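You operate a simulated robot arm through the tools that you are given. There is no shell and no other tool. Be economical: measure what you need, move in short steps, check, and stop when the job is done.

Carry out the task below with a simulated robot arm. There is one attempt and no reset: what you move stays moved.

JOB
Swap the red tag for the green one, switch the mains on and start the right cake belt.
Fine: the red tag goes on the ledge before the mains go on; turn Control to Panel.

Only the result counts: the job must be done as asked and must still hold three seconds after the hand-in. Knocking over, shifting, dropping, spilling or breaking anything else fails it.

ROBOT AND FRAMES
A 7-joint arm with a two-finger gripper, hanging from a carriage that runs on a rail from [-6, 2522] to [1, -358] (x, y) and turns from -7.069 to 4.922 rad about z. Base frame: it is fixed where the carriage stands at the start and does not move with it; the origin is on the floor, on the carriage's upright axis, x ahead of it, y to its left, z up. Readings come in mm, rad, newtons and seconds.
With the tool pointing down near the work surface it reaches from about 100 to 480 mm from the robot's upright axis, wherever it stands. Its first joint turns from -2.897 to 2.897 rad. Places, roughly: control switch [500, 300, 1100]; ledge of the drives cabinet [500, -300, 900]; mains door knob [600, 600, 1000]; mains switch [600, 700, 1400]; rail of the mains cabinet [500, 500, 1100]. Payload 1.37 kg.
Tool frame: the origin (TCP) lies between the finger pads and is the grasp point; the fingertips stand 16 mm ahead of it; z points along the fingers, y is the line along which they close. The gripper opens to 92 mm. The gripper's body begins 74 mm behind the TCP.
Orientation is that of the tool frame in the base frame, as a unit quaternion [w, x, y, z]. With the fingers straight down and closing along the base's y, the tool's x points along the base's -x, its y along +y and its z along -z.

CONTROLS
- The arm moves only by the tool servo_tool. Its argument "deltas" is a list that holds one entry, the list of rows, each a list of 7 numbers: the opening, from 0 (shut) to 1 (fully open), then the shift along the base's x, y, z in mm, then the turn, a rotation vector about the base's x, y, z in rad. In form: [[[grip, x, y, z, wx, wy, wz], ...]]. A call has 1 to 20 rows; each row is the pose to reach, as a shift and turn from the pose commanded when the call began. A row lasts 0.2 s, in which the tool goes at most 50 mm and 0.15 rad; a call with a longer step from one row to the next is refused whole, and so is a gripper value outside its range. Where a pose cannot be reached the arm comes as near as it can. A force on the tool above 40 N (or 10 N above the force at the start of the call, whichever is more), or a blocked arm, ends the call early, and 0.2 s more pass. The fingers move at their own pace and stop on an object; they squeeze with about 26 N. The grip force told is the motor's: it shows also when the fingers shut on nothing. Time passes only in rows, and 0.2 s behind the last, so rows that repeat a pose let the fingers close. The reply holds the time, the measured pose of the TCP, the force on the tool along the base axes, the opening and the grip force, in the units named above and with some noise, with the torque about the TCP (base axes, N m) and any sound that the robot's microphone picked up.
- Cameras (640 x 400 px; columns grow to the right, rows downward): "scene" is now at [255.6, 32, 1730.6]; the picture's right is [0.50, -0.87, 0.00], its down [-0.78, -0.45, -0.44] and it looks along [0.38, 0.22, -0.90] (base axes); focal length 244 px, centre (320, 200). "wrist" rides on the gripper at [71, 19, -111] in the tool frame; the picture's right is [-0.26, 0.97, 0.00], its down [-0.78, -0.21, -0.59] and it looks along [-0.57, -0.15, 0.81] (tool axes); focal length 280 px, centre (320, 200). There is no depth. A picture from a camera that has moved, and an enlarged one, comes with that camera's place and axes in the base frame and with its lens.
- grab_frame(camera): a new picture of that camera. No time passes.
- raise_lower(by): slides the trunk up (or, below 0, down) by that many mm; the arm and the scene camera ride with it, the base frame stays. It gives what a move gives, with no picture.
- drive_base(legs): drives the robot by 1 to 6 legs, each [ahead, left, turn to the left] in mm, mm and rad, along the robot's own axes; the way and the turn of a leg run together, so that a leg with both is an arc; at most 1500 mm and 3.142 rad a leg. The arm and the cameras ride along, it lands a little off, and it stops where it bumps. It keeps to its track: a leg is cut to what the track allows. It gives what a move gives.
- aim_head(pan, tilt): turns the head with the scene camera to pan (to the left, within 2.705 rad either way) and tilt (down, from -0.506 to 1.204), counted from straight ahead of the robot. It gives what a move gives.
- enlarge(camera, box): a new picture of the part [left, top, right, bottom] of that camera's present view, enlarged. No time passes.
- job_done(): hands the job in; it is judged then, once.

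Work in short steps. Places have to be worked out from the pictures, the camera data and where the tool is seen: move nearer, look again, correct. Check each grasp and each placing, and mend what went wrong. You have 120 turns and 90 pictures in all, those below and enlarged ones among them. Open the gripper and draw the arm clear of the work before you hand the job in, unless the task says otherwise; then end with one line.

The tools are called after "Emit:" as a command line: name --argument value ..., lists and objects as JSON in quotes. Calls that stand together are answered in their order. servo_tool: Moves the arm, as the interface text tells. Its arguments: {"type":"object","properties":{"deltas":{"type":"array"}},"required":["deltas"]} The other tools are called the same way: raise_lower (by) slides the trunk up or down; drive_base (legs) drives the base; aim_head (pan, tilt) turns the head that bears the scene camera; grab_frame (camera) takes a picture; enlarge (camera, box) takes an enlarged picture of a part of a camera's view; job_done () hands the job in.

At the start:

```text
time_s: 0.0
eef_pos: [297.8, 30.3, 1000.5]
tcp_rot: [0.001, 0.0, 1.0, -0.001]
contact_force: [0.4, -0.3, -0.8]
moment: [0.02, 0.01, 0.01]
opening: 91.7
grip_force: 0.0
trunk travel left (down, up): [-550.0, 110.0]
robot x, y, heading: [-0.8, -3.6, -0.004]
head pan, tilt: [0.518, 1.119]
```

scene: 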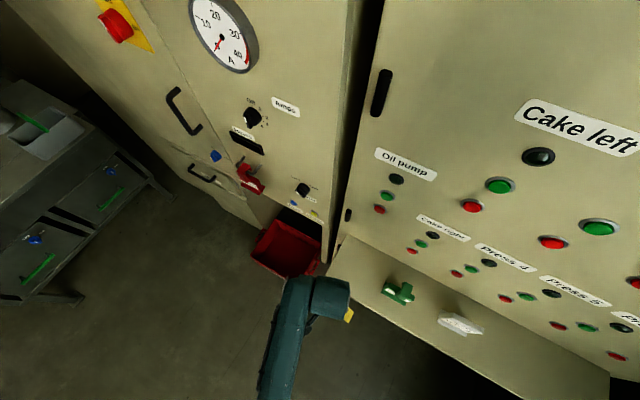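
wrist: 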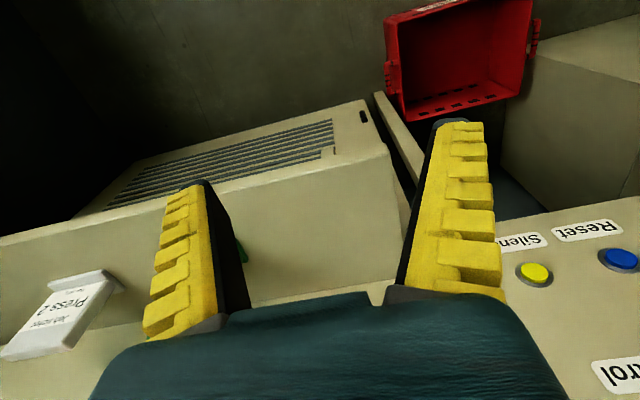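

The starting view shows two cabinets, with a red tag on the mains cabinet and a green tag on the ledge of the drives cabinet. I'll aim the head more level to see the panels.

Emit:
aim_head --pan 0.9 --tilt 0.7

Emit:
grab_frame --camera "scene"

```text
time_s: 0.9
eef_pos: [297.9, 30.7, 999.6]
tcp_rot: [0.0, 0.0, 1.0, 0.0]
contact_force: [-0.6, 0.6, -0.2]
moment: [0.02, 0.02, 0.0]
opening: 91.7
grip_force: 0.0
trunk travel left (down, up): [-550.0, 110.0]
robot x, y, heading: [3.2, -1.7, 0.002]
head pan, tilt: [0.901, 0.7]
```

```text
87 pictures are left
camera scene: at [254.7, 67.8, 1761.7], right [0.78, -0.62, 0.0], down [-0.4, -0.51, -0.76], along [0.48, 0.6, -0.64], focal length 244 px, centre (320, 200)
```

scene: 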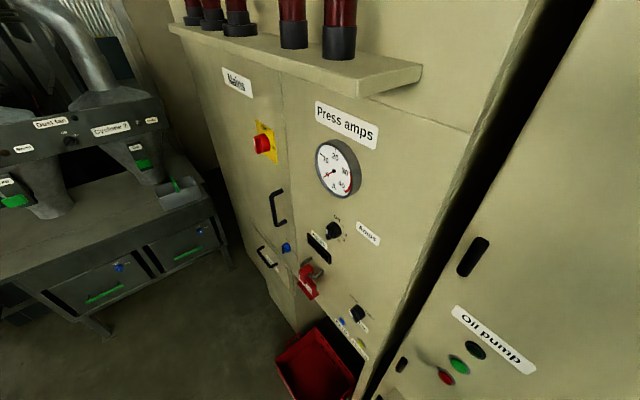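

I need details of the mains cabinet, so I'll enlarge that area.

Emit:
enlarge --camera "scene" --box '[240, 200, 400, 300]'

Emit:
enlarge --camera "scene" --box '[220, 260, 412, 380]'

Emit:
enlarge --camera "scene" --box '[200, 60, 328, 140]'

```text
4.00 times, centred on (320, 250) of scene
camera zoom: at [254.7, 67.8, 1761.7], right [0.78, -0.62, 0.0], down [-0.4, -0.51, -0.76], along [0.48, 0.6, -0.64], focal length 976 px, centre (320, 0)
```

zoom: 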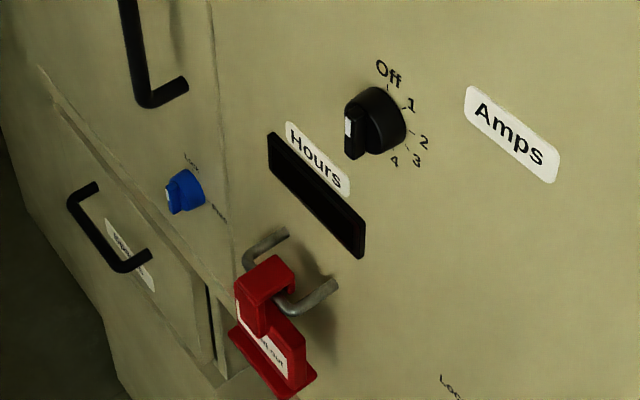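

```text
3.33 times, centred on (316, 320) of scene
camera zoom: at [254.7, 67.8, 1761.7], right [0.78, -0.62, 0.0], down [-0.4, -0.51, -0.76], along [0.48, 0.6, -0.64], focal length 814 px, centre (333, -200)
```

zoom: 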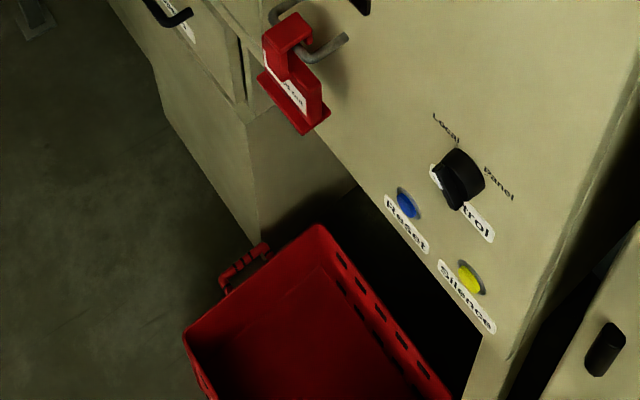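

```text
5.00 times, centred on (264, 100) of scene
camera zoom: at [254.7, 67.8, 1761.7], right [0.78, -0.62, 0.0], down [-0.4, -0.51, -0.76], along [0.48, 0.6, -0.64], focal length 1220 px, centre (600, 700)
```

zoom: 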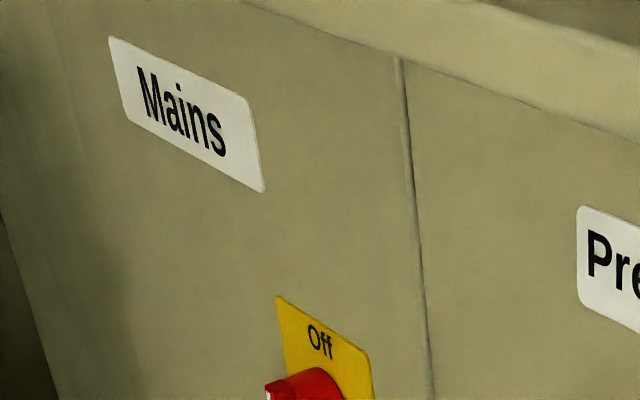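

The red tag hangs on a U-shaped rail. There is a blue door knob marked Lock/Open, a Control selector, and the mains switch, which is off. I'll drive left along the rail for a closer, square view and triangulation.

Emit:
drive_base --legs '[[0, 450, 0]]'

Emit:
aim_head --pan 0.0 --tilt 0.75

Emit:
grab_frame --camera "scene"

Emit:
grab_frame --camera "wrist"

```text
time_s: 3.6
eef_pos: [296.4, 476.4, 999.5]
tcp_rot: [-0.001, -0.001, 1.0, 0.0]
contact_force: [0.0, 0.3, 0.1]
moment: [0.01, -0.01, -0.02]
opening: 91.7
grip_force: 0.0
trunk travel left (down, up): [-550.0, 110.0]
robot x, y, heading: [-1.1, 446.5, -0.002]
head pan, tilt: [0.901, 0.7]
```

```text
time_s: 4.8
eef_pos: [296.3, 476.0, 999.6]
tcp_rot: [0.0, -0.001, 1.0, -0.001]
contact_force: [0.2, 0.2, 0.8]
moment: [0.01, 0.02, 0.0]
opening: 92.0
grip_force: 0.0
trunk travel left (down, up): [-550.0, 110.0]
robot x, y, heading: [1.1, 447.2, -0.0]
head pan, tilt: [0.0, 0.75]
```

```text
83 pictures are left
camera scene: at [283.8, 448.0, 1757.5], right [0.0, -1.0, 0.0], down [-0.68, 0.0, -0.73], along [0.73, 0.0, -0.68], focal length 244 px, centre (320, 200)
```

scene: 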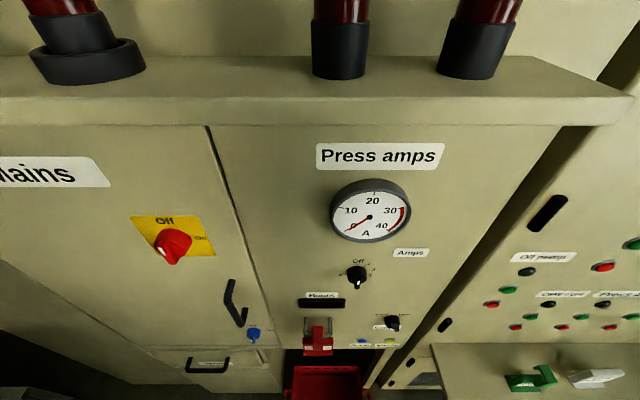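

```text
82 pictures are left
camera wrist: at [225.0, 496.0, 1111.5], right [0.26, 0.97, 0.0], down [0.78, -0.21, 0.59], along [0.57, -0.15, -0.81], focal length 280 px, centre (320, 200)
```

wrist: 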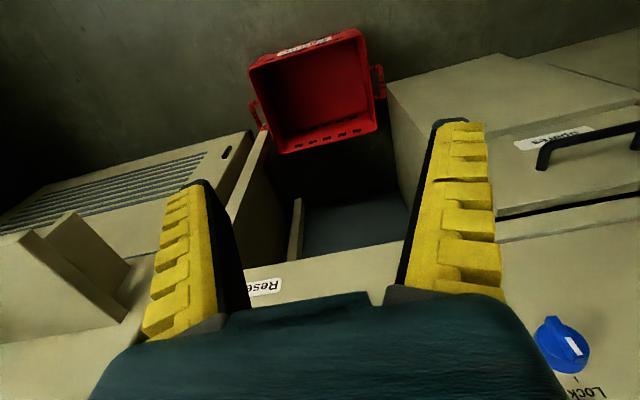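

The panel looks like a plane facing −x at about x≈550. I estimate the tag at about [500,453,1080] and the green tag on the ledge to the right. I'll enlarge the tag and the other elements.

Emit:
enlarge --camera "scene" --box '[220, 270, 428, 400]'

Emit:
enlarge --camera "scene" --box '[440, 230, 640, 400]'

Emit:
enlarge --camera "scene" --box '[120, 200, 248, 280]'

```text
3.08 times, centred on (324, 335) of scene
camera zoom: at [283.8, 448.0, 1757.5], right [0.0, -1.0, 0.0], down [-0.68, 0.0, -0.73], along [0.73, 0.0, -0.68], focal length 751 px, centre (308, -215)
```

zoom: 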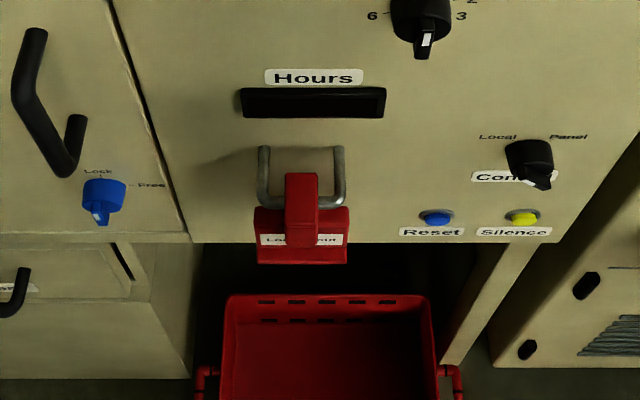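

```text
2.35 times, centred on (540, 315) of scene
camera zoom: at [283.8, 448.0, 1757.5], right [0.0, -1.0, 0.0], down [-0.68, 0.0, -0.73], along [0.73, 0.0, -0.68], focal length 574 px, centre (-198, -71)
```

zoom: 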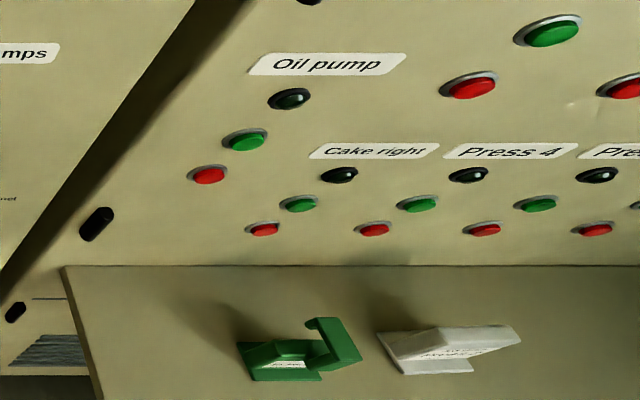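

```text
5.00 times, centred on (184, 240) of scene
camera zoom: at [283.8, 448.0, 1757.5], right [0.0, -1.0, 0.0], down [-0.68, 0.0, -0.73], along [0.73, 0.0, -0.68], focal length 1220 px, centre (1000, 0)
```

zoom: 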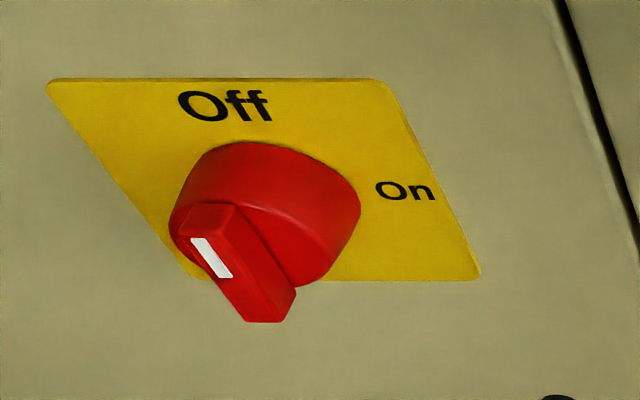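

The mains switch is at Off with On to the right, the blue knob is at Lock, and Control is at Local. To learn the tag's shape I'll go to the ledge and inspect the green one, at about [446,-140,920].

Emit:
drive_base --legs '[[0, -590, 0]]'

Emit:
aim_head --pan 0.0 --tilt 1.1

Emit:
grab_frame --camera "scene"

Emit:
grab_frame --camera "wrist"

```text
time_s: 8.1
eef_pos: [296.9, -117.6, 1000.5]
tcp_rot: [0.0, -0.002, 1.0, 0.0]
contact_force: [-0.4, 0.5, 0.2]
moment: [-0.04, 0.0, 0.03]
opening: 92.1
grip_force: 0.1
trunk travel left (down, up): [-550.0, 110.0]
robot x, y, heading: [0.1, -145.0, -0.002]
head pan, tilt: [0.0, 0.75]
```

```text
time_s: 9.0
eef_pos: [297.2, -116.4, 999.8]
tcp_rot: [0.0, -0.001, 1.0, 0.0]
contact_force: [0.2, -0.4, -0.5]
moment: [0.03, 0.01, -0.04]
opening: 92.2
grip_force: 0.0
trunk travel left (down, up): [-550.0, 110.0]
robot x, y, heading: [-0.9, -149.2, -0.001]
head pan, tilt: [0.0, 1.1]
```

```text
78 pictures are left
camera scene: at [265.4, -145.5, 1731.8], right [0.0, -1.0, 0.0], down [-0.89, 0.0, -0.45], along [0.45, 0.0, -0.89], focal length 244 px, centre (320, 200)
```

scene: 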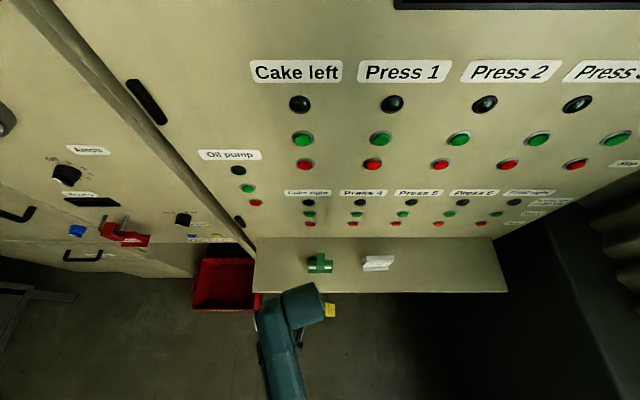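

```text
77 pictures are left
camera wrist: at [226.5, -97.3, 1111.5], right [0.26, 0.97, 0.0], down [0.78, -0.21, 0.59], along [0.57, -0.15, -0.81], focal length 280 px, centre (320, 200)
```

wrist: 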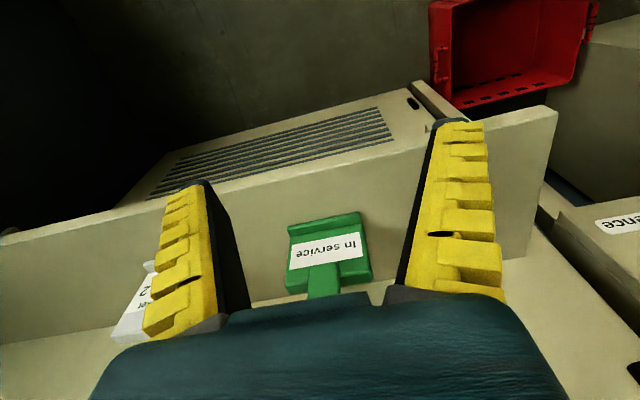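

The green tag seems to lie on the ledge label-up with its hook toward the panel. I'll enlarge both tags here.

Emit:
enlarge --camera "scene" --box '[270, 230, 430, 330]'

Emit:
enlarge --camera "scene" --box '[60, 180, 220, 280]'

```text
4.00 times, centred on (350, 280) of scene
camera zoom: at [265.4, -145.5, 1731.8], right [0.0, -1.0, 0.0], down [-0.89, 0.0, -0.45], along [0.45, 0.0, -0.89], focal length 976 px, centre (200, -120)
```

zoom: 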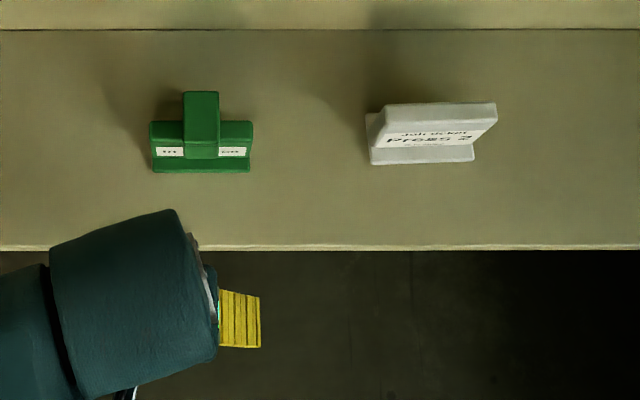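

```text
4.00 times, centred on (140, 230) of scene
camera zoom: at [265.4, -145.5, 1731.8], right [0.0, -1.0, 0.0], down [-0.89, 0.0, -0.45], along [0.45, 0.0, -0.89], focal length 976 px, centre (1040, 80)
```

zoom: 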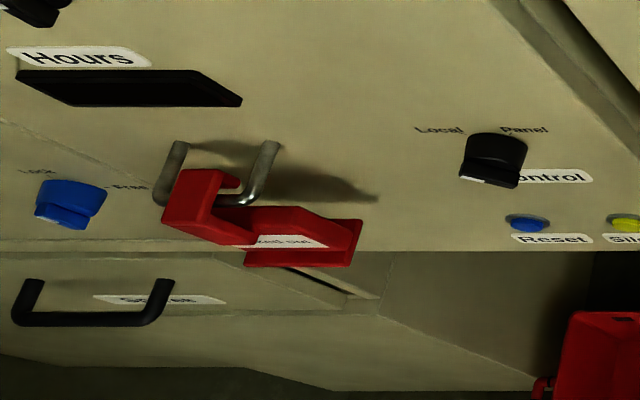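

The tags stand upright: base flange, label plate, then a ~30 mm strap rising at the front and hooking over toward the panel. To measure the hook's side profile I'll drive left a bit, keep the arm high while lowering the trunk, and zoom in.

Emit:
servo_tool --deltas '[[[1, 0, 0, 50, 0, 0, 0], [1, 0, 0, 100, 0, 0, 0], [1, 0, 0, 150, 0, 0, 0], [1, 0, 0, 200, 0, 0, 0]]]'

Emit:
drive_base --legs '[[0, 300, 0]]'

Emit:
raise_lower --by -250

Emit:
aim_head --pan -1.0 --tilt 0.95

Emit:
grab_frame --camera "scene"

```text
time_s: 10.0
eef_pos: [296.2, -116.3, 1192.7]
tcp_rot: [-0.002, -0.001, 1.0, -0.001]
contact_force: [-0.4, 0.4, -0.2]
moment: [0.0, -0.01, 0.0]
opening: 91.7
grip_force: 0.1
out of reach, approached as far as the arm can: row 4
trunk travel left (down, up): [-550.0, 110.0]
robot x, y, heading: [-3.2, -144.5, -0.002]
head pan, tilt: [0.0, 1.1]
```

```text
time_s: 12.0
eef_pos: [297.2, 183.8, 1195.7]
tcp_rot: [0.002, -0.001, 1.0, 0.0]
contact_force: [-0.3, -0.2, 0.5]
moment: [0.0, 0.0, -0.02]
opening: 91.9
grip_force: 0.2
trunk travel left (down, up): [-550.0, 110.0]
robot x, y, heading: [-3.1, 157.3, 0.004]
head pan, tilt: [0.0, 1.1]
```

```text
time_s: 14.6
eef_pos: [296.7, 184.1, 945.1]
tcp_rot: [0.0, -0.001, 1.0, 0.001]
contact_force: [0.5, -0.2, 0.3]
moment: [0.0, 0.03, -0.01]
opening: 92.1
grip_force: 0.0
trunk travel left (down, up): [-300.0, 360.0]
robot x, y, heading: [-2.6, 153.6, 0.008]
head pan, tilt: [0.0, 1.1]
```

```text
time_s: 15.9
eef_pos: [297.5, 183.6, 945.7]
tcp_rot: [0.001, -0.001, 1.0, 0.0]
contact_force: [-0.4, -0.8, 0.4]
moment: [0.06, 0.0, -0.01]
opening: 91.9
grip_force: 0.2
trunk travel left (down, up): [-300.0, 360.0]
robot x, y, heading: [-1.4, 158.7, 0.002]
head pan, tilt: [-1.0, 0.949]
```

```text
74 pictures are left
camera scene: at [241.0, 93.6, 1491.9], right [-0.84, -0.54, 0.0], down [-0.44, 0.68, -0.58], along [0.32, -0.49, -0.81], focal length 244 px, centre (320, 200)
```

scene: 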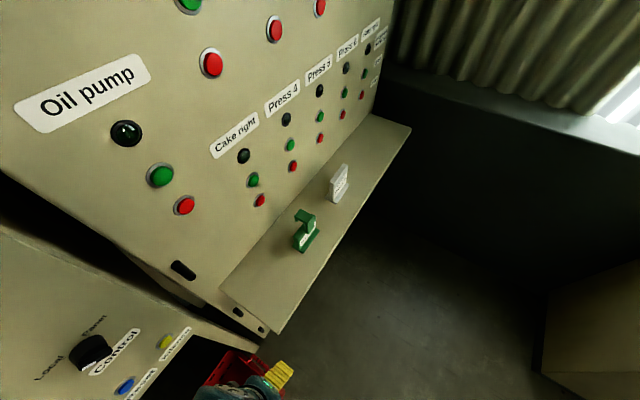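

The green tag's profile is visible here, so I'll zoom in on it.

Emit:
enlarge --camera "scene" --box '[265, 190, 345, 260]'

```text
5.71 times, centred on (305, 225) of scene
camera zoom: at [241.0, 93.6, 1491.9], right [-0.84, -0.54, 0.0], down [-0.44, 0.68, -0.58], along [0.32, -0.49, -0.81], focal length 1395 px, centre (406, 57)
```

zoom: 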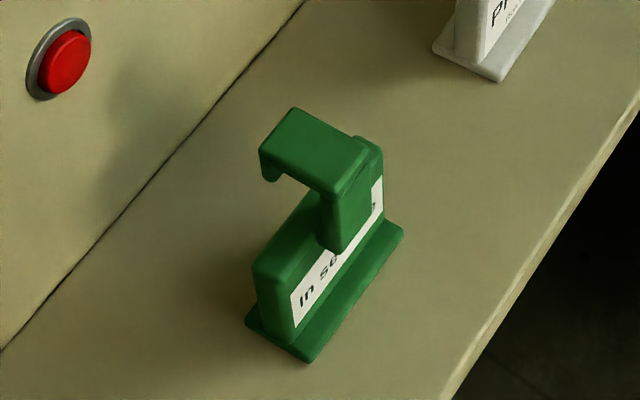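

The hook profile is clear. The cap spans about x 423–458, is 30 mm wide in y, and tops out at z≈1002, with the body top near 955. Pinching only the cap sides from above leaves the bar free. I'll raise the trunk back, drive to the red tag and view it with the wrist camera.

Emit:
raise_lower --by 250

Emit:
drive_base --legs '[[0, 270, 0]]'

Emit:
aim_head --pan 0.0 --tilt 1.1

Emit:
grab_frame --camera "wrist"

Emit:
enlarge --camera "scene" --box '[240, 200, 400, 300]'

```text
time_s: 18.4
eef_pos: [298.1, 184.4, 1195.7]
tcp_rot: [0.001, -0.001, 1.0, 0.0]
contact_force: [-0.1, 0.1, -0.1]
moment: [-0.02, 0.0, 0.0]
opening: 92.1
grip_force: 0.1
trunk travel left (down, up): [-550.0, 110.0]
robot x, y, heading: [-1.0, 154.2, 0.004]
head pan, tilt: [-1.0, 0.949]
```

```text
time_s: 20.4
eef_pos: [297.2, 455.8, 1196.6]
tcp_rot: [0.001, 0.0, 1.0, 0.0]
contact_force: [0.3, -0.2, 0.0]
moment: [0.01, 0.02, -0.03]
opening: 91.8
grip_force: 0.0
trunk travel left (down, up): [-550.0, 110.0]
robot x, y, heading: [-4.1, 427.4, 0.002]
head pan, tilt: [-1.0, 0.949]
```

```text
time_s: 21.6
eef_pos: [297.8, 455.3, 1195.2]
tcp_rot: [0.001, 0.0, 1.0, 0.0]
contact_force: [0.4, -0.1, 0.7]
moment: [0.0, -0.01, 0.03]
opening: 92.0
grip_force: 0.1
trunk travel left (down, up): [-550.0, 110.0]
robot x, y, heading: [-0.5, 422.5, -0.002]
head pan, tilt: [0.0, 1.1]
```

```text
72 pictures are left
camera wrist: at [225.4, 474.9, 1306.7], right [0.26, 0.97, 0.0], down [0.78, -0.21, 0.59], along [0.57, -0.15, -0.81], focal length 280 px, centre (320, 200)
```

wrist: 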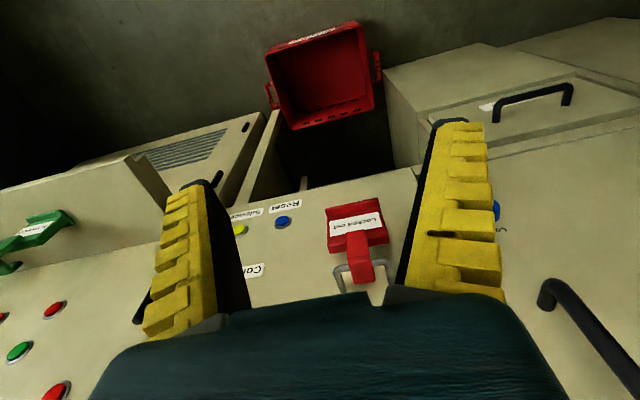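

```text
4.00 times, centred on (320, 250) of scene
camera zoom: at [264.1, 426.2, 1731.7], right [0.0, -1.0, 0.0], down [-0.89, 0.0, -0.45], along [0.45, 0.0, -0.89], focal length 976 px, centre (320, 0)
```

zoom: 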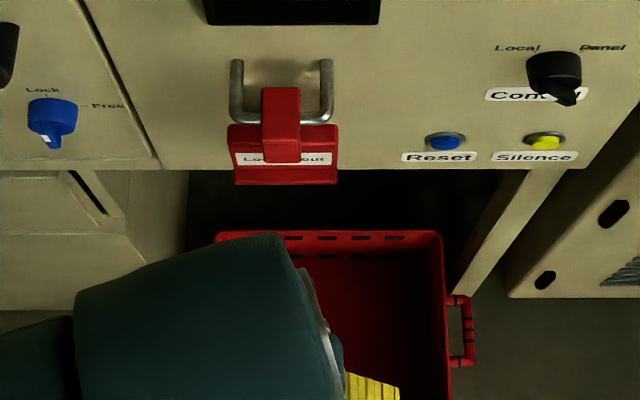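

The red tag's cap is visible from both cameras. I'll zoom the wrist view to triangulate it.

Emit:
enlarge --camera "wrist" --box '[300, 190, 428, 300]'

```text
3.64 times, centred on (364, 245) of wrist
camera zoom: at [225.4, 474.9, 1306.7], right [0.26, 0.97, 0.0], down [0.78, -0.21, 0.59], along [0.57, -0.15, -0.81], focal length 1020 px, centre (160, 36)
```

zoom: 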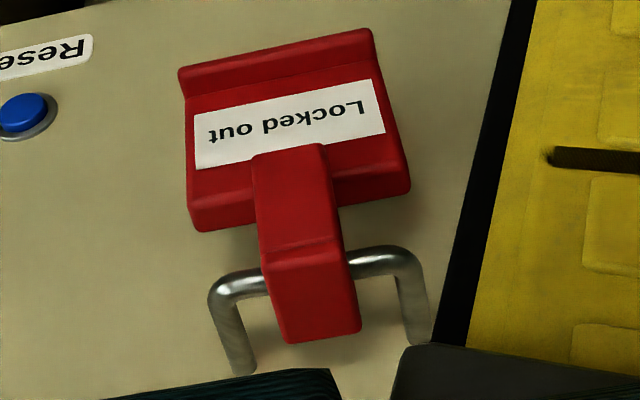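

The cap centre triangulates to about [515,454.5,1070]. I'll first move forward above it with the fingers half open, staying about 25 mm over the cap, to test the reach.

Emit:
servo_tool --deltas '[[[0.6, 40, 0, -25, 0, 0, 0], [0.6, 80, 0, -50, 0, 0, 0], [0.6, 120, 0, -75, 0, 0, 0], [0.6, 150, 0, -80, 0, 0, 0], [0.6, 180, 0, -80, 0, 0, 0], [0.6, 200, 0, -80, 0, 0, 0]]]'

Emit:
grab_frame --camera "wrist"

Emit:
enlarge --camera "scene" --box '[240, 200, 400, 300]'

```text
time_s: 23.0
eef_pos: [497.7, 454.6, 1113.5]
tcp_rot: [0.001, -0.001, 1.0, 0.0]
contact_force: [-1.0, -0.6, -0.1]
moment: [-0.03, -0.08, 0.0]
opening: 58.0
grip_force: 2.1
trunk travel left (down, up): [-550.0, 110.0]
robot x, y, heading: [0.3, 422.5, 0.003]
head pan, tilt: [0.0, 1.1]
```

```text
69 pictures are left
camera wrist: at [425.7, 475.0, 1225.8], right [0.26, 0.97, 0.0], down [0.78, -0.21, 0.59], along [0.57, -0.15, -0.81], focal length 280 px, centre (320, 200)
```

wrist: 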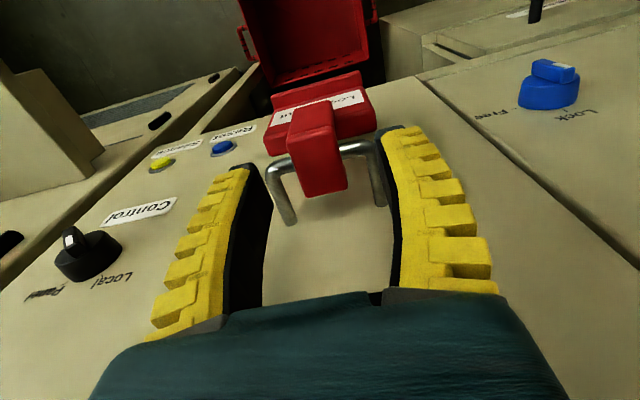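

```text
4.00 times, centred on (320, 250) of scene
camera zoom: at [264.0, 426.2, 1731.7], right [0.0, -1.0, 0.0], down [-0.89, 0.0, -0.45], along [0.45, 0.0, -0.89], focal length 976 px, centre (320, 0)
```

zoom: 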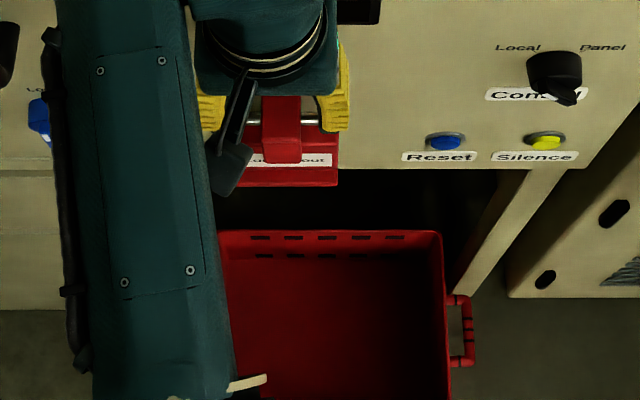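

Reach is fine. The cap is at about x 498–531, y≈452, z≈1070. I'll move above its centre, lower slightly and check again.

Emit:
servo_tool --deltas '[[[0.6, 16, -2, 0, 0, 0, 0], [0.6, 16, -2, -20, 0, 0, 0]]]'

Emit:
enlarge --camera "wrist" --box '[220, 80, 476, 240]'

```text
time_s: 23.4
eef_pos: [500.7, 454.5, 1115.1]
tcp_rot: [-0.004, 0.0, 1.0, -0.002]
contact_force: [-27.9, 0.9, 10.3]
moment: [-0.05, -3.83, -0.03]
opening: 57.6
grip_force: 1.8
trunk travel left (down, up): [-550.0, 110.0]
robot x, y, heading: [3.4, 427.6, -0.0]
head pan, tilt: [0.0, 1.1]
stopped in row 1: the force on the tool passed its limit at 57 N (the readings are from after the stop); the commanded pose is now the measured one
```

```text
2.50 times, centred on (348, 160) of wrist
camera zoom: at [430.7, 474.2, 1226.9], right [0.26, 0.97, -0.01], down [0.79, -0.21, 0.58], along [0.56, -0.16, -0.81], focal length 701 px, centre (250, 300)
```

zoom: 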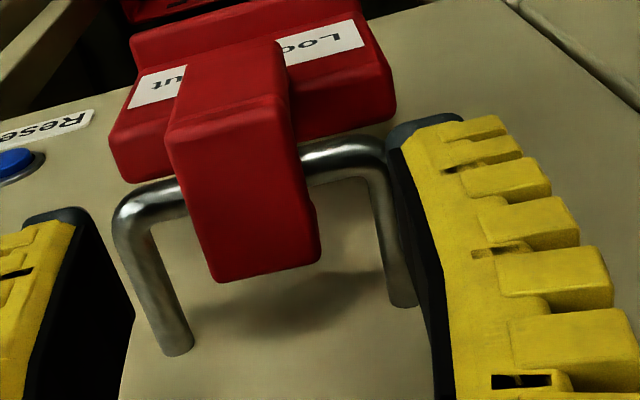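

The hand touched the panel, so straight-down is too deep here. I'll back off and pitch the tool about 0.7 rad so the fingers point forward and down.

Emit:
servo_tool --deltas '[[[0.6, -15, 0, 5, 0, 0, 0], [0.6, -40, 0, 10, 0, -0.1, 0], [0.6, -60, 0, 15, 0, -0.25, 0], [0.6, -60, 0, 15, 0, -0.4, 0], [0.6, -60, 0, 15, 0, -0.55, 0], [0.6, -60, 0, 15, 0, -0.7, 0], [0.6, -60, 0, 15, 0, -0.7, 0]]]'

Emit:
grab_frame --camera "wrist"

Emit:
enlarge --camera "scene" --box '[240, 200, 400, 300]'

```text
time_s: 25.0
eef_pos: [443.1, 454.1, 1131.5]
tcp_rot: [0.342, -0.001, 0.94, -0.001]
contact_force: [-0.7, -0.2, -0.3]
moment: [-0.01, 0.0, 0.02]
opening: 58.0
grip_force: 1.5
trunk travel left (down, up): [-550.0, 110.0]
robot x, y, heading: [-1.3, 426.9, 0.003]
head pan, tilt: [0.0, 1.1]
```

```text
66 pictures are left
camera wrist: at [318.9, 474.5, 1171.2], right [0.2, 0.97, 0.17], down [0.22, -0.21, 0.95], along [0.95, -0.15, -0.25], focal length 280 px, centre (320, 200)
```

wrist: 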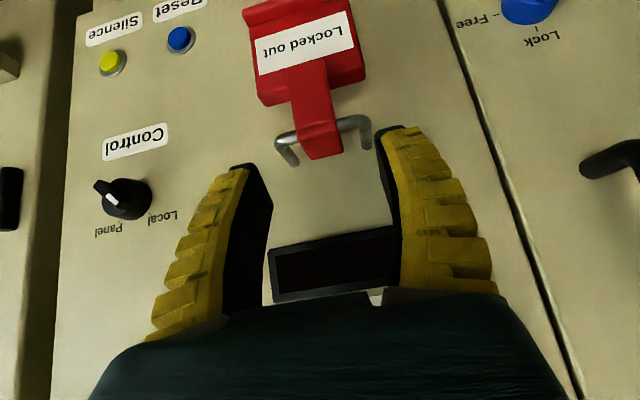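

```text
4.00 times, centred on (320, 250) of scene
camera zoom: at [264.0, 426.2, 1731.7], right [0.0, -1.0, 0.0], down [-0.89, 0.0, -0.45], along [0.45, 0.0, -0.89], focal length 976 px, centre (320, 0)
```

zoom: 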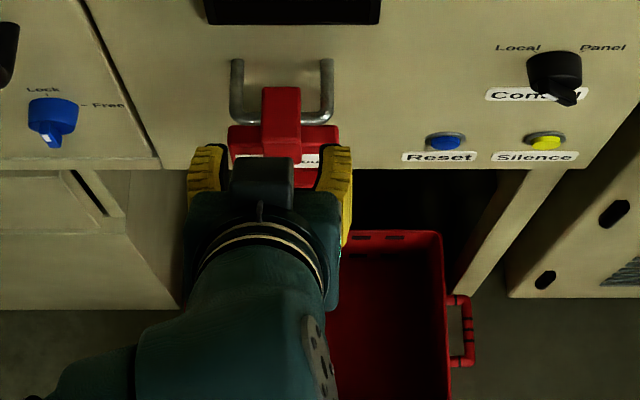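

Emit:
enlarge --camera "wrist" --box '[220, 0, 412, 180]'

```text
2.22 times, centred on (316, 90) of wrist
camera zoom: at [318.9, 474.5, 1171.2], right [0.2, 0.97, 0.17], down [0.22, -0.21, 0.95], along [0.95, -0.15, -0.25], focal length 623 px, centre (329, 444)
```

zoom: 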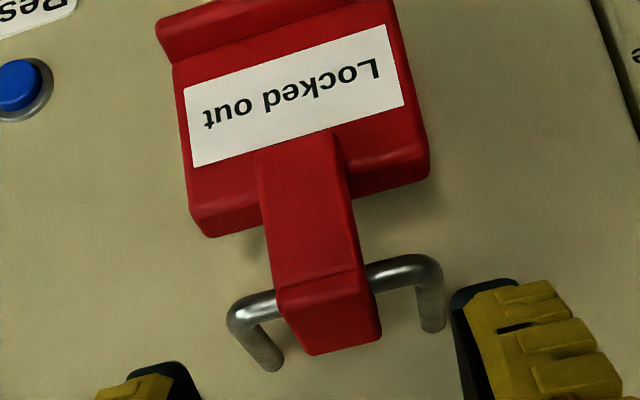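

Combining views, the bar centre is at about (x 503.5, z 1065) and the cap spans x 488–523 with its top at about z 1080. I'll slide in along the finger direction to just short of the grip and check.

Emit:
servo_tool --deltas '[[[0.6, 15, 0, -17, 0, 0, 0], [0.6, 30, 0, -34, 0, 0, 0], [0.6, 41, 0, -46, 0, 0, 0], [0.6, 41, 0, -46, 0, 0, 0]]]'

Emit:
grab_frame --camera "wrist"

Emit:
enlarge --camera "scene" --box '[270, 200, 366, 260]'

```text
time_s: 26.0
eef_pos: [485.4, 453.8, 1084.3]
tcp_rot: [0.341, -0.001, 0.94, -0.001]
contact_force: [0.8, 1.0, 0.4]
moment: [-0.01, 0.02, -0.02]
opening: 57.8
grip_force: 2.2
trunk travel left (down, up): [-550.0, 110.0]
robot x, y, heading: [-2.8, 426.1, -0.001]
head pan, tilt: [0.0, 1.1]
```

```text
63 pictures are left
camera wrist: at [359.6, 474.6, 1124.9], right [0.2, 0.97, 0.17], down [0.22, -0.21, 0.95], along [0.95, -0.15, -0.26], focal length 280 px, centre (320, 200)
```

wrist: 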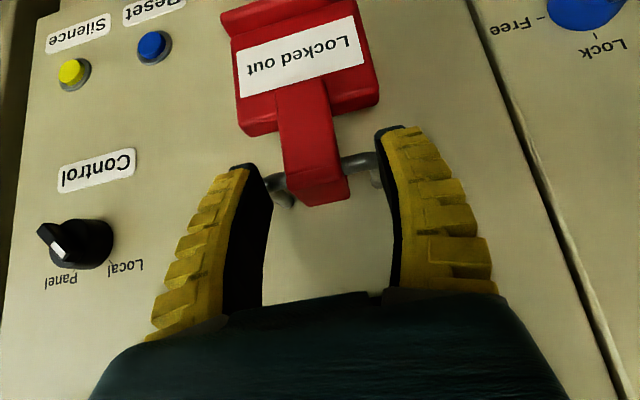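

```text
6.67 times, centred on (318, 230) of scene
camera zoom: at [264.1, 426.2, 1731.7], right [0.0, -1.0, 0.0], down [-0.89, 0.0, -0.45], along [0.45, 0.0, -0.89], focal length 1627 px, centre (333, 0)
```

zoom: 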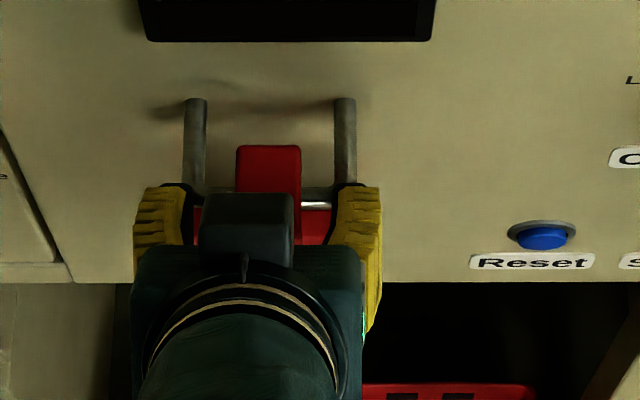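

The pads straddle the cap/strap corner as planned. I'll advance 3 mm and close.

Emit:
servo_tool --deltas '[[[0.6, 2, 0, -2.4, 0, 0, 0], [0.3, 2, 0, -2.4, 0, 0, 0], [0, 2, 0, -2.4, 0, 0, 0], [0, 2, 0, -2.4, 0, 0, 0], [0, 2, 0, -2.4, 0, 0, 0]]]'

Emit:
grab_frame --camera "wrist"

```text
time_s: 27.2
eef_pos: [488.4, 455.6, 1085.1]
tcp_rot: [0.343, 0.0, 0.939, -0.001]
contact_force: [-2.5, 0.2, 7.5]
moment: [0.01, -0.11, -0.03]
opening: 20.1
grip_force: 26.3
trunk travel left (down, up): [-550.0, 110.0]
robot x, y, heading: [-0.8, 422.5, 0.007]
head pan, tilt: [0.0, 1.1]
```

```text
61 pictures are left
camera wrist: at [362.4, 474.5, 1123.5], right [0.2, 0.97, 0.17], down [0.22, -0.21, 0.95], along [0.95, -0.15, -0.25], focal length 280 px, centre (320, 200)
```

wrist: 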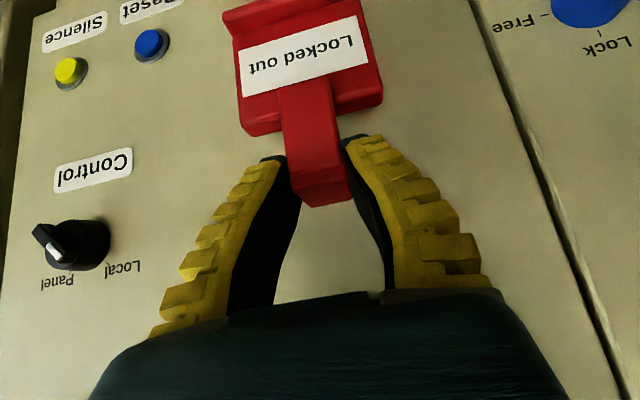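

Gripped at an opening of 20 mm with 26 N. I'll lift 40 mm straight up in small steps.

Emit:
servo_tool --deltas '[[[0, 0, 0, 8, 0, 0, 0], [0, 0, 0, 16, 0, 0, 0], [0, 0, 0, 24, 0, 0, 0], [0, 0, 0, 32, 0, 0, 0], [0, 0, 0, 40, 0, 0, 0]]]'

Emit:
enlarge --camera "wrist" --box '[200, 0, 456, 210]'

```text
time_s: 28.4
eef_pos: [485.3, 453.0, 1117.9]
tcp_rot: [0.337, -0.001, 0.942, -0.002]
contact_force: [1.9, 0.3, -15.5]
moment: [0.01, 0.42, 0.01]
opening: 17.4
grip_force: 26.5
trunk travel left (down, up): [-550.0, 110.0]
robot x, y, heading: [-2.5, 427.8, 0.003]
head pan, tilt: [0.0, 1.1]
```

```text
1.90 times, centred on (328, 105) of wrist
camera zoom: at [360.1, 473.8, 1159.8], right [0.2, 0.97, 0.16], down [0.23, -0.21, 0.95], along [0.95, -0.15, -0.26], focal length 534 px, centre (305, 381)
```

zoom: 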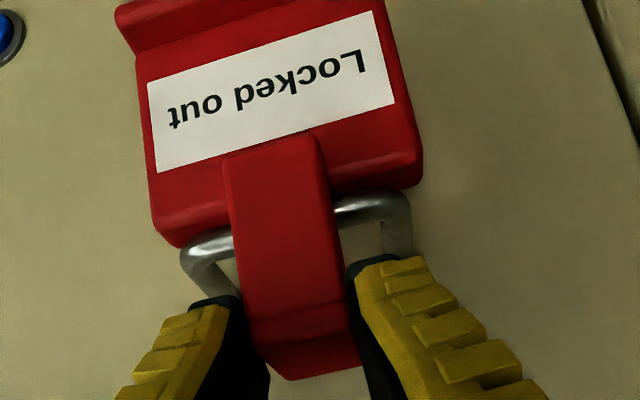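

The −15 N shows the block top now pressing the bar from below, with the lip already above the bar. I'll lower 6 mm and pull back toward the robot.

Emit:
servo_tool --deltas '[[[0, 0, 0, -6, 0, 0, 0], [0, -10, 0, -6, 0, 0, 0], [0, -25, 0, -6, 0, 0, 0], [0, -45, 0, -6, 0, 0, 0], [0, -75, 0, -3, 0, 0, 0]]]'

Emit:
grab_frame --camera "wrist"

Emit:
enlarge --camera "scene" --box '[240, 200, 400, 300]'

```text
time_s: 29.6
eef_pos: [412.8, 454.9, 1119.3]
tcp_rot: [0.341, 0.0, 0.94, -0.001]
contact_force: [0.4, 0.0, -0.1]
moment: [0.02, 0.02, -0.01]
opening: 19.0
grip_force: 26.8
trunk travel left (down, up): [-550.0, 110.0]
robot x, y, heading: [-0.4, 424.7, 0.001]
head pan, tilt: [0.0, 1.1]
```

```text
59 pictures are left
camera wrist: at [286.9, 475.1, 1160.0], right [0.2, 0.97, 0.17], down [0.22, -0.21, 0.95], along [0.95, -0.16, -0.25], focal length 280 px, centre (320, 200)
```

wrist: 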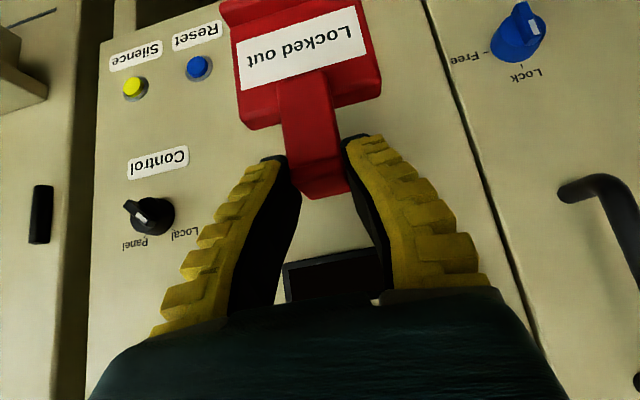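

```text
4.00 times, centred on (320, 250) of scene
camera zoom: at [264.2, 426.2, 1731.8], right [0.0, -1.0, 0.0], down [-0.89, 0.0, -0.45], along [0.45, 0.0, -0.89], focal length 976 px, centre (320, 0)
```

zoom: 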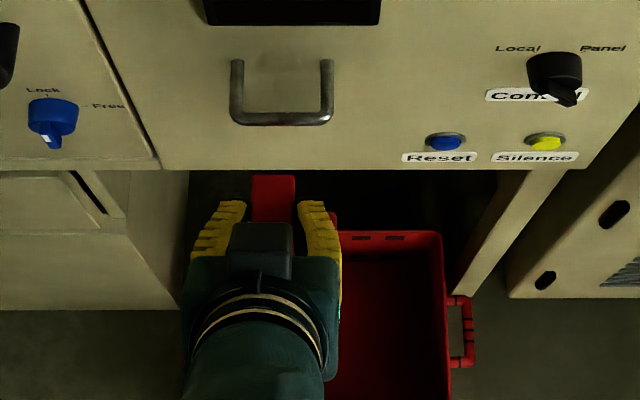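

The red tag is off the rail and held. I'll retract a bit and drive to the ledge, aiming for a free spot at y≈−20, left of the green tag.

Emit:
servo_tool --deltas '[[[0, -40, 0, 0, 0, 0, 0], [0, -80, 0, 0, 0, 0, 0]]]'

Emit:
drive_base --legs '[[0, -476, 0]]'

Emit:
grab_frame --camera "wrist"

Emit:
grab_frame --camera "scene"

```text
time_s: 30.2
eef_pos: [332.1, 454.9, 1120.5]
tcp_rot: [0.342, 0.0, 0.94, -0.001]
contact_force: [0.3, 0.5, -0.6]
moment: [-0.02, 0.07, -0.02]
opening: 19.0
grip_force: 26.0
trunk travel left (down, up): [-550.0, 110.0]
robot x, y, heading: [1.6, 424.1, 0.002]
head pan, tilt: [0.0, 1.1]
```

```text
time_s: 33.0
eef_pos: [331.9, -20.8, 1119.4]
tcp_rot: [0.341, 0.002, 0.94, -0.002]
contact_force: [0.2, -0.5, -0.1]
moment: [0.01, 0.0, -0.01]
opening: 19.1
grip_force: 26.0
trunk travel left (down, up): [-550.0, 110.0]
robot x, y, heading: [-0.8, -51.4, -0.004]
head pan, tilt: [0.0, 1.1]
```

```text
57 pictures are left
camera wrist: at [206.9, 0.0, 1160.3], right [0.21, 0.96, 0.17], down [0.22, -0.21, 0.95], along [0.95, -0.16, -0.26], focal length 280 px, centre (320, 200)
```

wrist: 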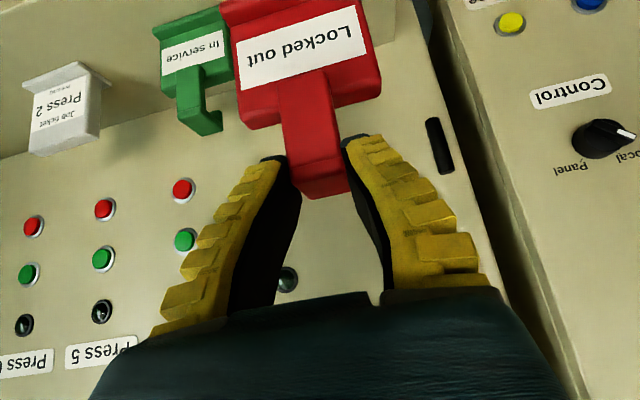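

```text
56 pictures are left
camera scene: at [265.1, -48.8, 1731.7], right [0.0, -1.0, 0.0], down [-0.89, 0.0, -0.45], along [0.45, 0.0, -0.89], focal length 244 px, centre (320, 200)
```

scene: 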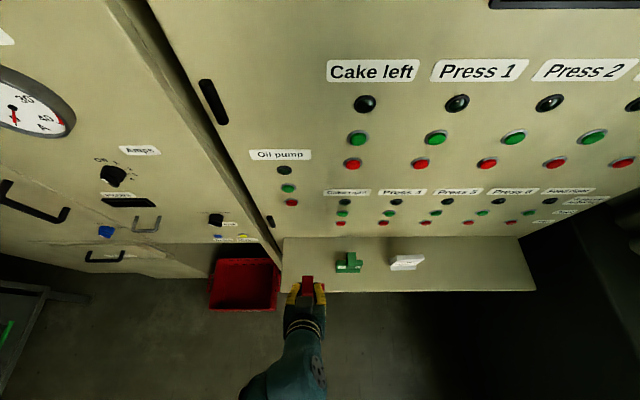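

I'll move the tag over the ledge at x≈425 and lower to z≈1035, then look.

Emit:
servo_tool --deltas '[[[0, 40, 0, -20, 0, 0, 0], [0, 80, 0, -50, 0, 0, 0], [0, 93, 0, -85, 0, 0, 0], [0, 93, 0, -85, 0, 0, 0]]]'

Emit:
grab_frame --camera "wrist"

Emit:
enlarge --camera "scene" --box '[270, 220, 398, 300]'

```text
time_s: 34.0
eef_pos: [426.8, -20.5, 1034.1]
tcp_rot: [0.342, 0.001, 0.94, -0.002]
contact_force: [-0.8, -0.3, -0.5]
moment: [0.0, 0.02, 0.01]
opening: 19.1
grip_force: 25.8
trunk travel left (down, up): [-550.0, 110.0]
robot x, y, heading: [2.0, -50.3, -0.006]
head pan, tilt: [0.0, 1.1]
```

```text
55 pictures are left
camera wrist: at [300.5, -0.3, 1074.8], right [0.21, 0.96, 0.17], down [0.22, -0.21, 0.95], along [0.95, -0.16, -0.26], focal length 280 px, centre (320, 200)
```

wrist: 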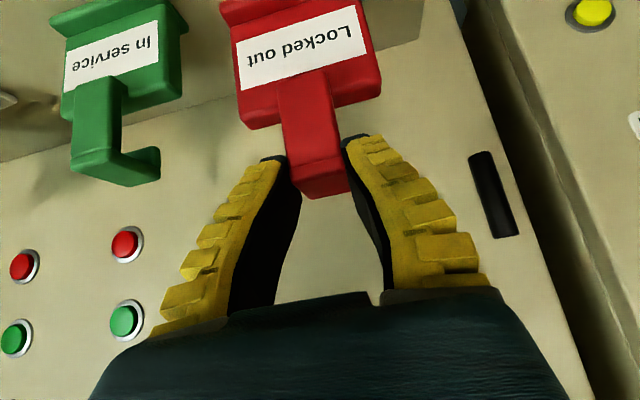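

```text
5.00 times, centred on (334, 260) of scene
camera zoom: at [265.2, -48.8, 1731.7], right [0.0, -1.0, 0.0], down [-0.89, 0.0, -0.45], along [0.45, 0.0, -0.89], focal length 1220 px, centre (250, -100)
```

zoom: 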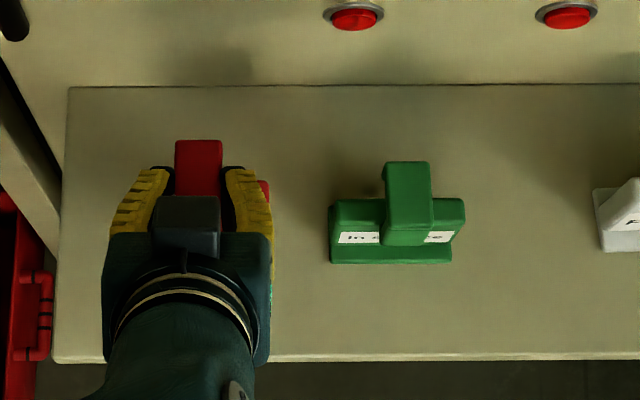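

The tag is over a clear part of the ledge. I'll lower 20 mm gently, then feel for contact.

Emit:
servo_tool --deltas '[[[0, 0, 0, -6, 0, 0, 0], [0, 0, 0, -12, 0, 0, 0], [0, 0, 0, -17, 0, 0, 0], [0, 0, 0, -20, 0, 0, 0]]]'

Emit:
servo_tool --deltas '[[[0, 0, 0, -2, 0, 0, 0], [0, 0, 0, -4, 0, 0, 0]]]'

Emit:
enlarge --camera "wrist" --box '[40, 0, 424, 240]'

```text
time_s: 35.0
eef_pos: [426.2, -19.9, 1014.8]
tcp_rot: [0.341, 0.002, 0.94, -0.002]
contact_force: [0.0, 0.2, -1.5]
moment: [0.03, 0.01, 0.01]
opening: 19.1
grip_force: 25.9
trunk travel left (down, up): [-550.0, 110.0]
robot x, y, heading: [1.2, -52.5, -0.008]
head pan, tilt: [0.0, 1.1]
```

```text
time_s: 35.6
eef_pos: [425.1, -20.5, 1010.7]
tcp_rot: [0.341, 0.001, 0.94, -0.001]
contact_force: [0.2, -0.5, -1.4]
moment: [0.03, -0.04, -0.01]
opening: 19.2
grip_force: 25.9
trunk travel left (down, up): [-550.0, 110.0]
robot x, y, heading: [-2.1, -48.1, -0.003]
head pan, tilt: [0.0, 1.1]
```

```text
1.67 times, centred on (232, 120) of wrist
camera zoom: at [299.8, -0.3, 1051.0], right [0.21, 0.96, 0.16], down [0.22, -0.21, 0.95], along [0.95, -0.16, -0.26], focal length 467 px, centre (467, 333)
```

zoom: 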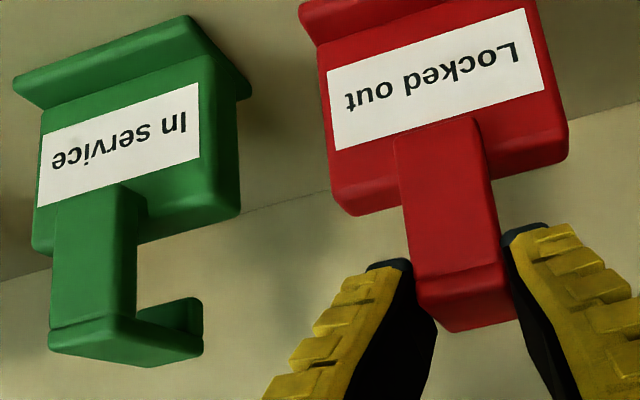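

No contact yet; I'll keep lowering.

Emit:
servo_tool --deltas '[[[0, 0, 0, -2, 0, 0, 0], [0, 0, 0, -4, 0, 0, 0], [0, 0, 0, -6, 0, 0, 0]]]'

Emit:
servo_tool --deltas '[[[0, 0, 0, -1.5, 0, 0, 0], [0, 0, 0, -3, 0, 0, 0]]]'

Emit:
enlarge --camera "scene" --box '[270, 220, 398, 300]'

```text
time_s: 36.4
eef_pos: [425.4, -20.6, 1004.7]
tcp_rot: [0.341, 0.001, 0.94, -0.002]
contact_force: [-0.4, 0.1, -0.4]
moment: [0.02, 0.0, 0.02]
opening: 19.1
grip_force: 25.9
trunk travel left (down, up): [-550.0, 110.0]
robot x, y, heading: [-4.2, -47.0, -0.006]
head pan, tilt: [0.0, 1.1]
```

```text
time_s: 37.0
eef_pos: [425.1, -19.4, 1002.2]
tcp_rot: [0.342, 0.001, 0.94, -0.001]
contact_force: [0.7, 0.5, -0.6]
moment: [0.02, 0.01, 0.01]
opening: 19.3
grip_force: 26.2
trunk travel left (down, up): [-550.0, 110.0]
robot x, y, heading: [4.6, -51.0, -0.006]
head pan, tilt: [0.0, 1.1]
```

```text
5.00 times, centred on (334, 260) of scene
camera zoom: at [265.1, -48.8, 1731.7], right [0.0, -1.0, 0.0], down [-0.89, 0.0, -0.45], along [0.45, 0.0, -0.89], focal length 1220 px, centre (250, -100)
```

zoom: 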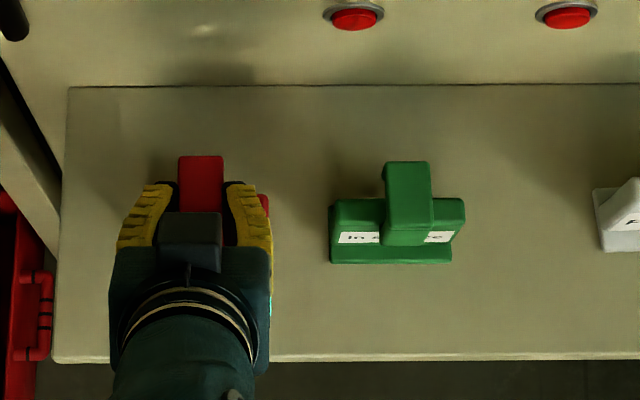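

Still no contact. Continuing in small steps.

Emit:
servo_tool --deltas '[[[0, 0, 0, -1.5, 0, 0, 0], [0, 0, 0, -3, 0, 0, 0]]]'

Emit:
servo_tool --deltas '[[[0, 0, 0, -1.5, 0, 0, 0], [0, 0, 0, -3, 0, 0, 0]]]'

```text
time_s: 37.6
eef_pos: [424.7, -21.6, 998.6]
tcp_rot: [0.341, 0.001, 0.94, -0.002]
contact_force: [0.4, 0.1, -0.2]
moment: [0.0, -0.02, -0.01]
opening: 19.3
grip_force: 25.5
trunk travel left (down, up): [-550.0, 110.0]
robot x, y, heading: [-1.6, -48.7, 0.001]
head pan, tilt: [0.0, 1.1]
```

```text
time_s: 38.2
eef_pos: [426.8, -20.4, 997.8]
tcp_rot: [0.343, 0.002, 0.939, -0.002]
contact_force: [-3.4, -1.3, 10.3]
moment: [-0.05, 0.01, -0.02]
opening: 19.6
grip_force: 26.2
trunk travel left (down, up): [-550.0, 110.0]
robot x, y, heading: [3.5, -49.9, -0.008]
head pan, tilt: [0.0, 1.1]
```

Contact is at 10 N up, so the tag is on the ledge. I'll open the fingers gently and look.

Emit:
servo_tool --deltas '[[[0.15, 0, 0, 0, 0, 0, 0], [0.25, 0, 0, 0, 0, 0, 0], [0.35, 0, 0, 0, 0, 0, 0], [0.5, 0, 0, 0, 0, 0, 0], [0.5, 0, 0, 0, 0, 0, 0]]]'

Emit:
grab_frame --camera "wrist"

```text
time_s: 39.4
eef_pos: [425.3, -21.1, 996.7]
tcp_rot: [0.341, 0.002, 0.94, -0.003]
contact_force: [0.9, -0.1, -0.4]
moment: [0.01, 0.02, 0.01]
opening: 49.2
grip_force: 2.0
trunk travel left (down, up): [-550.0, 110.0]
robot x, y, heading: [-1.3, -47.4, -0.004]
head pan, tilt: [0.0, 1.1]
```

```text
51 pictures are left
camera wrist: at [299.9, 0.0, 1036.3], right [0.21, 0.96, 0.17], down [0.22, -0.21, 0.95], along [0.95, -0.16, -0.26], focal length 280 px, centre (320, 200)
```

wrist: 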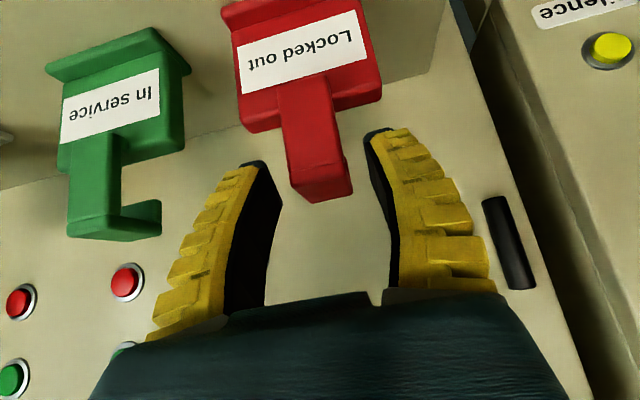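

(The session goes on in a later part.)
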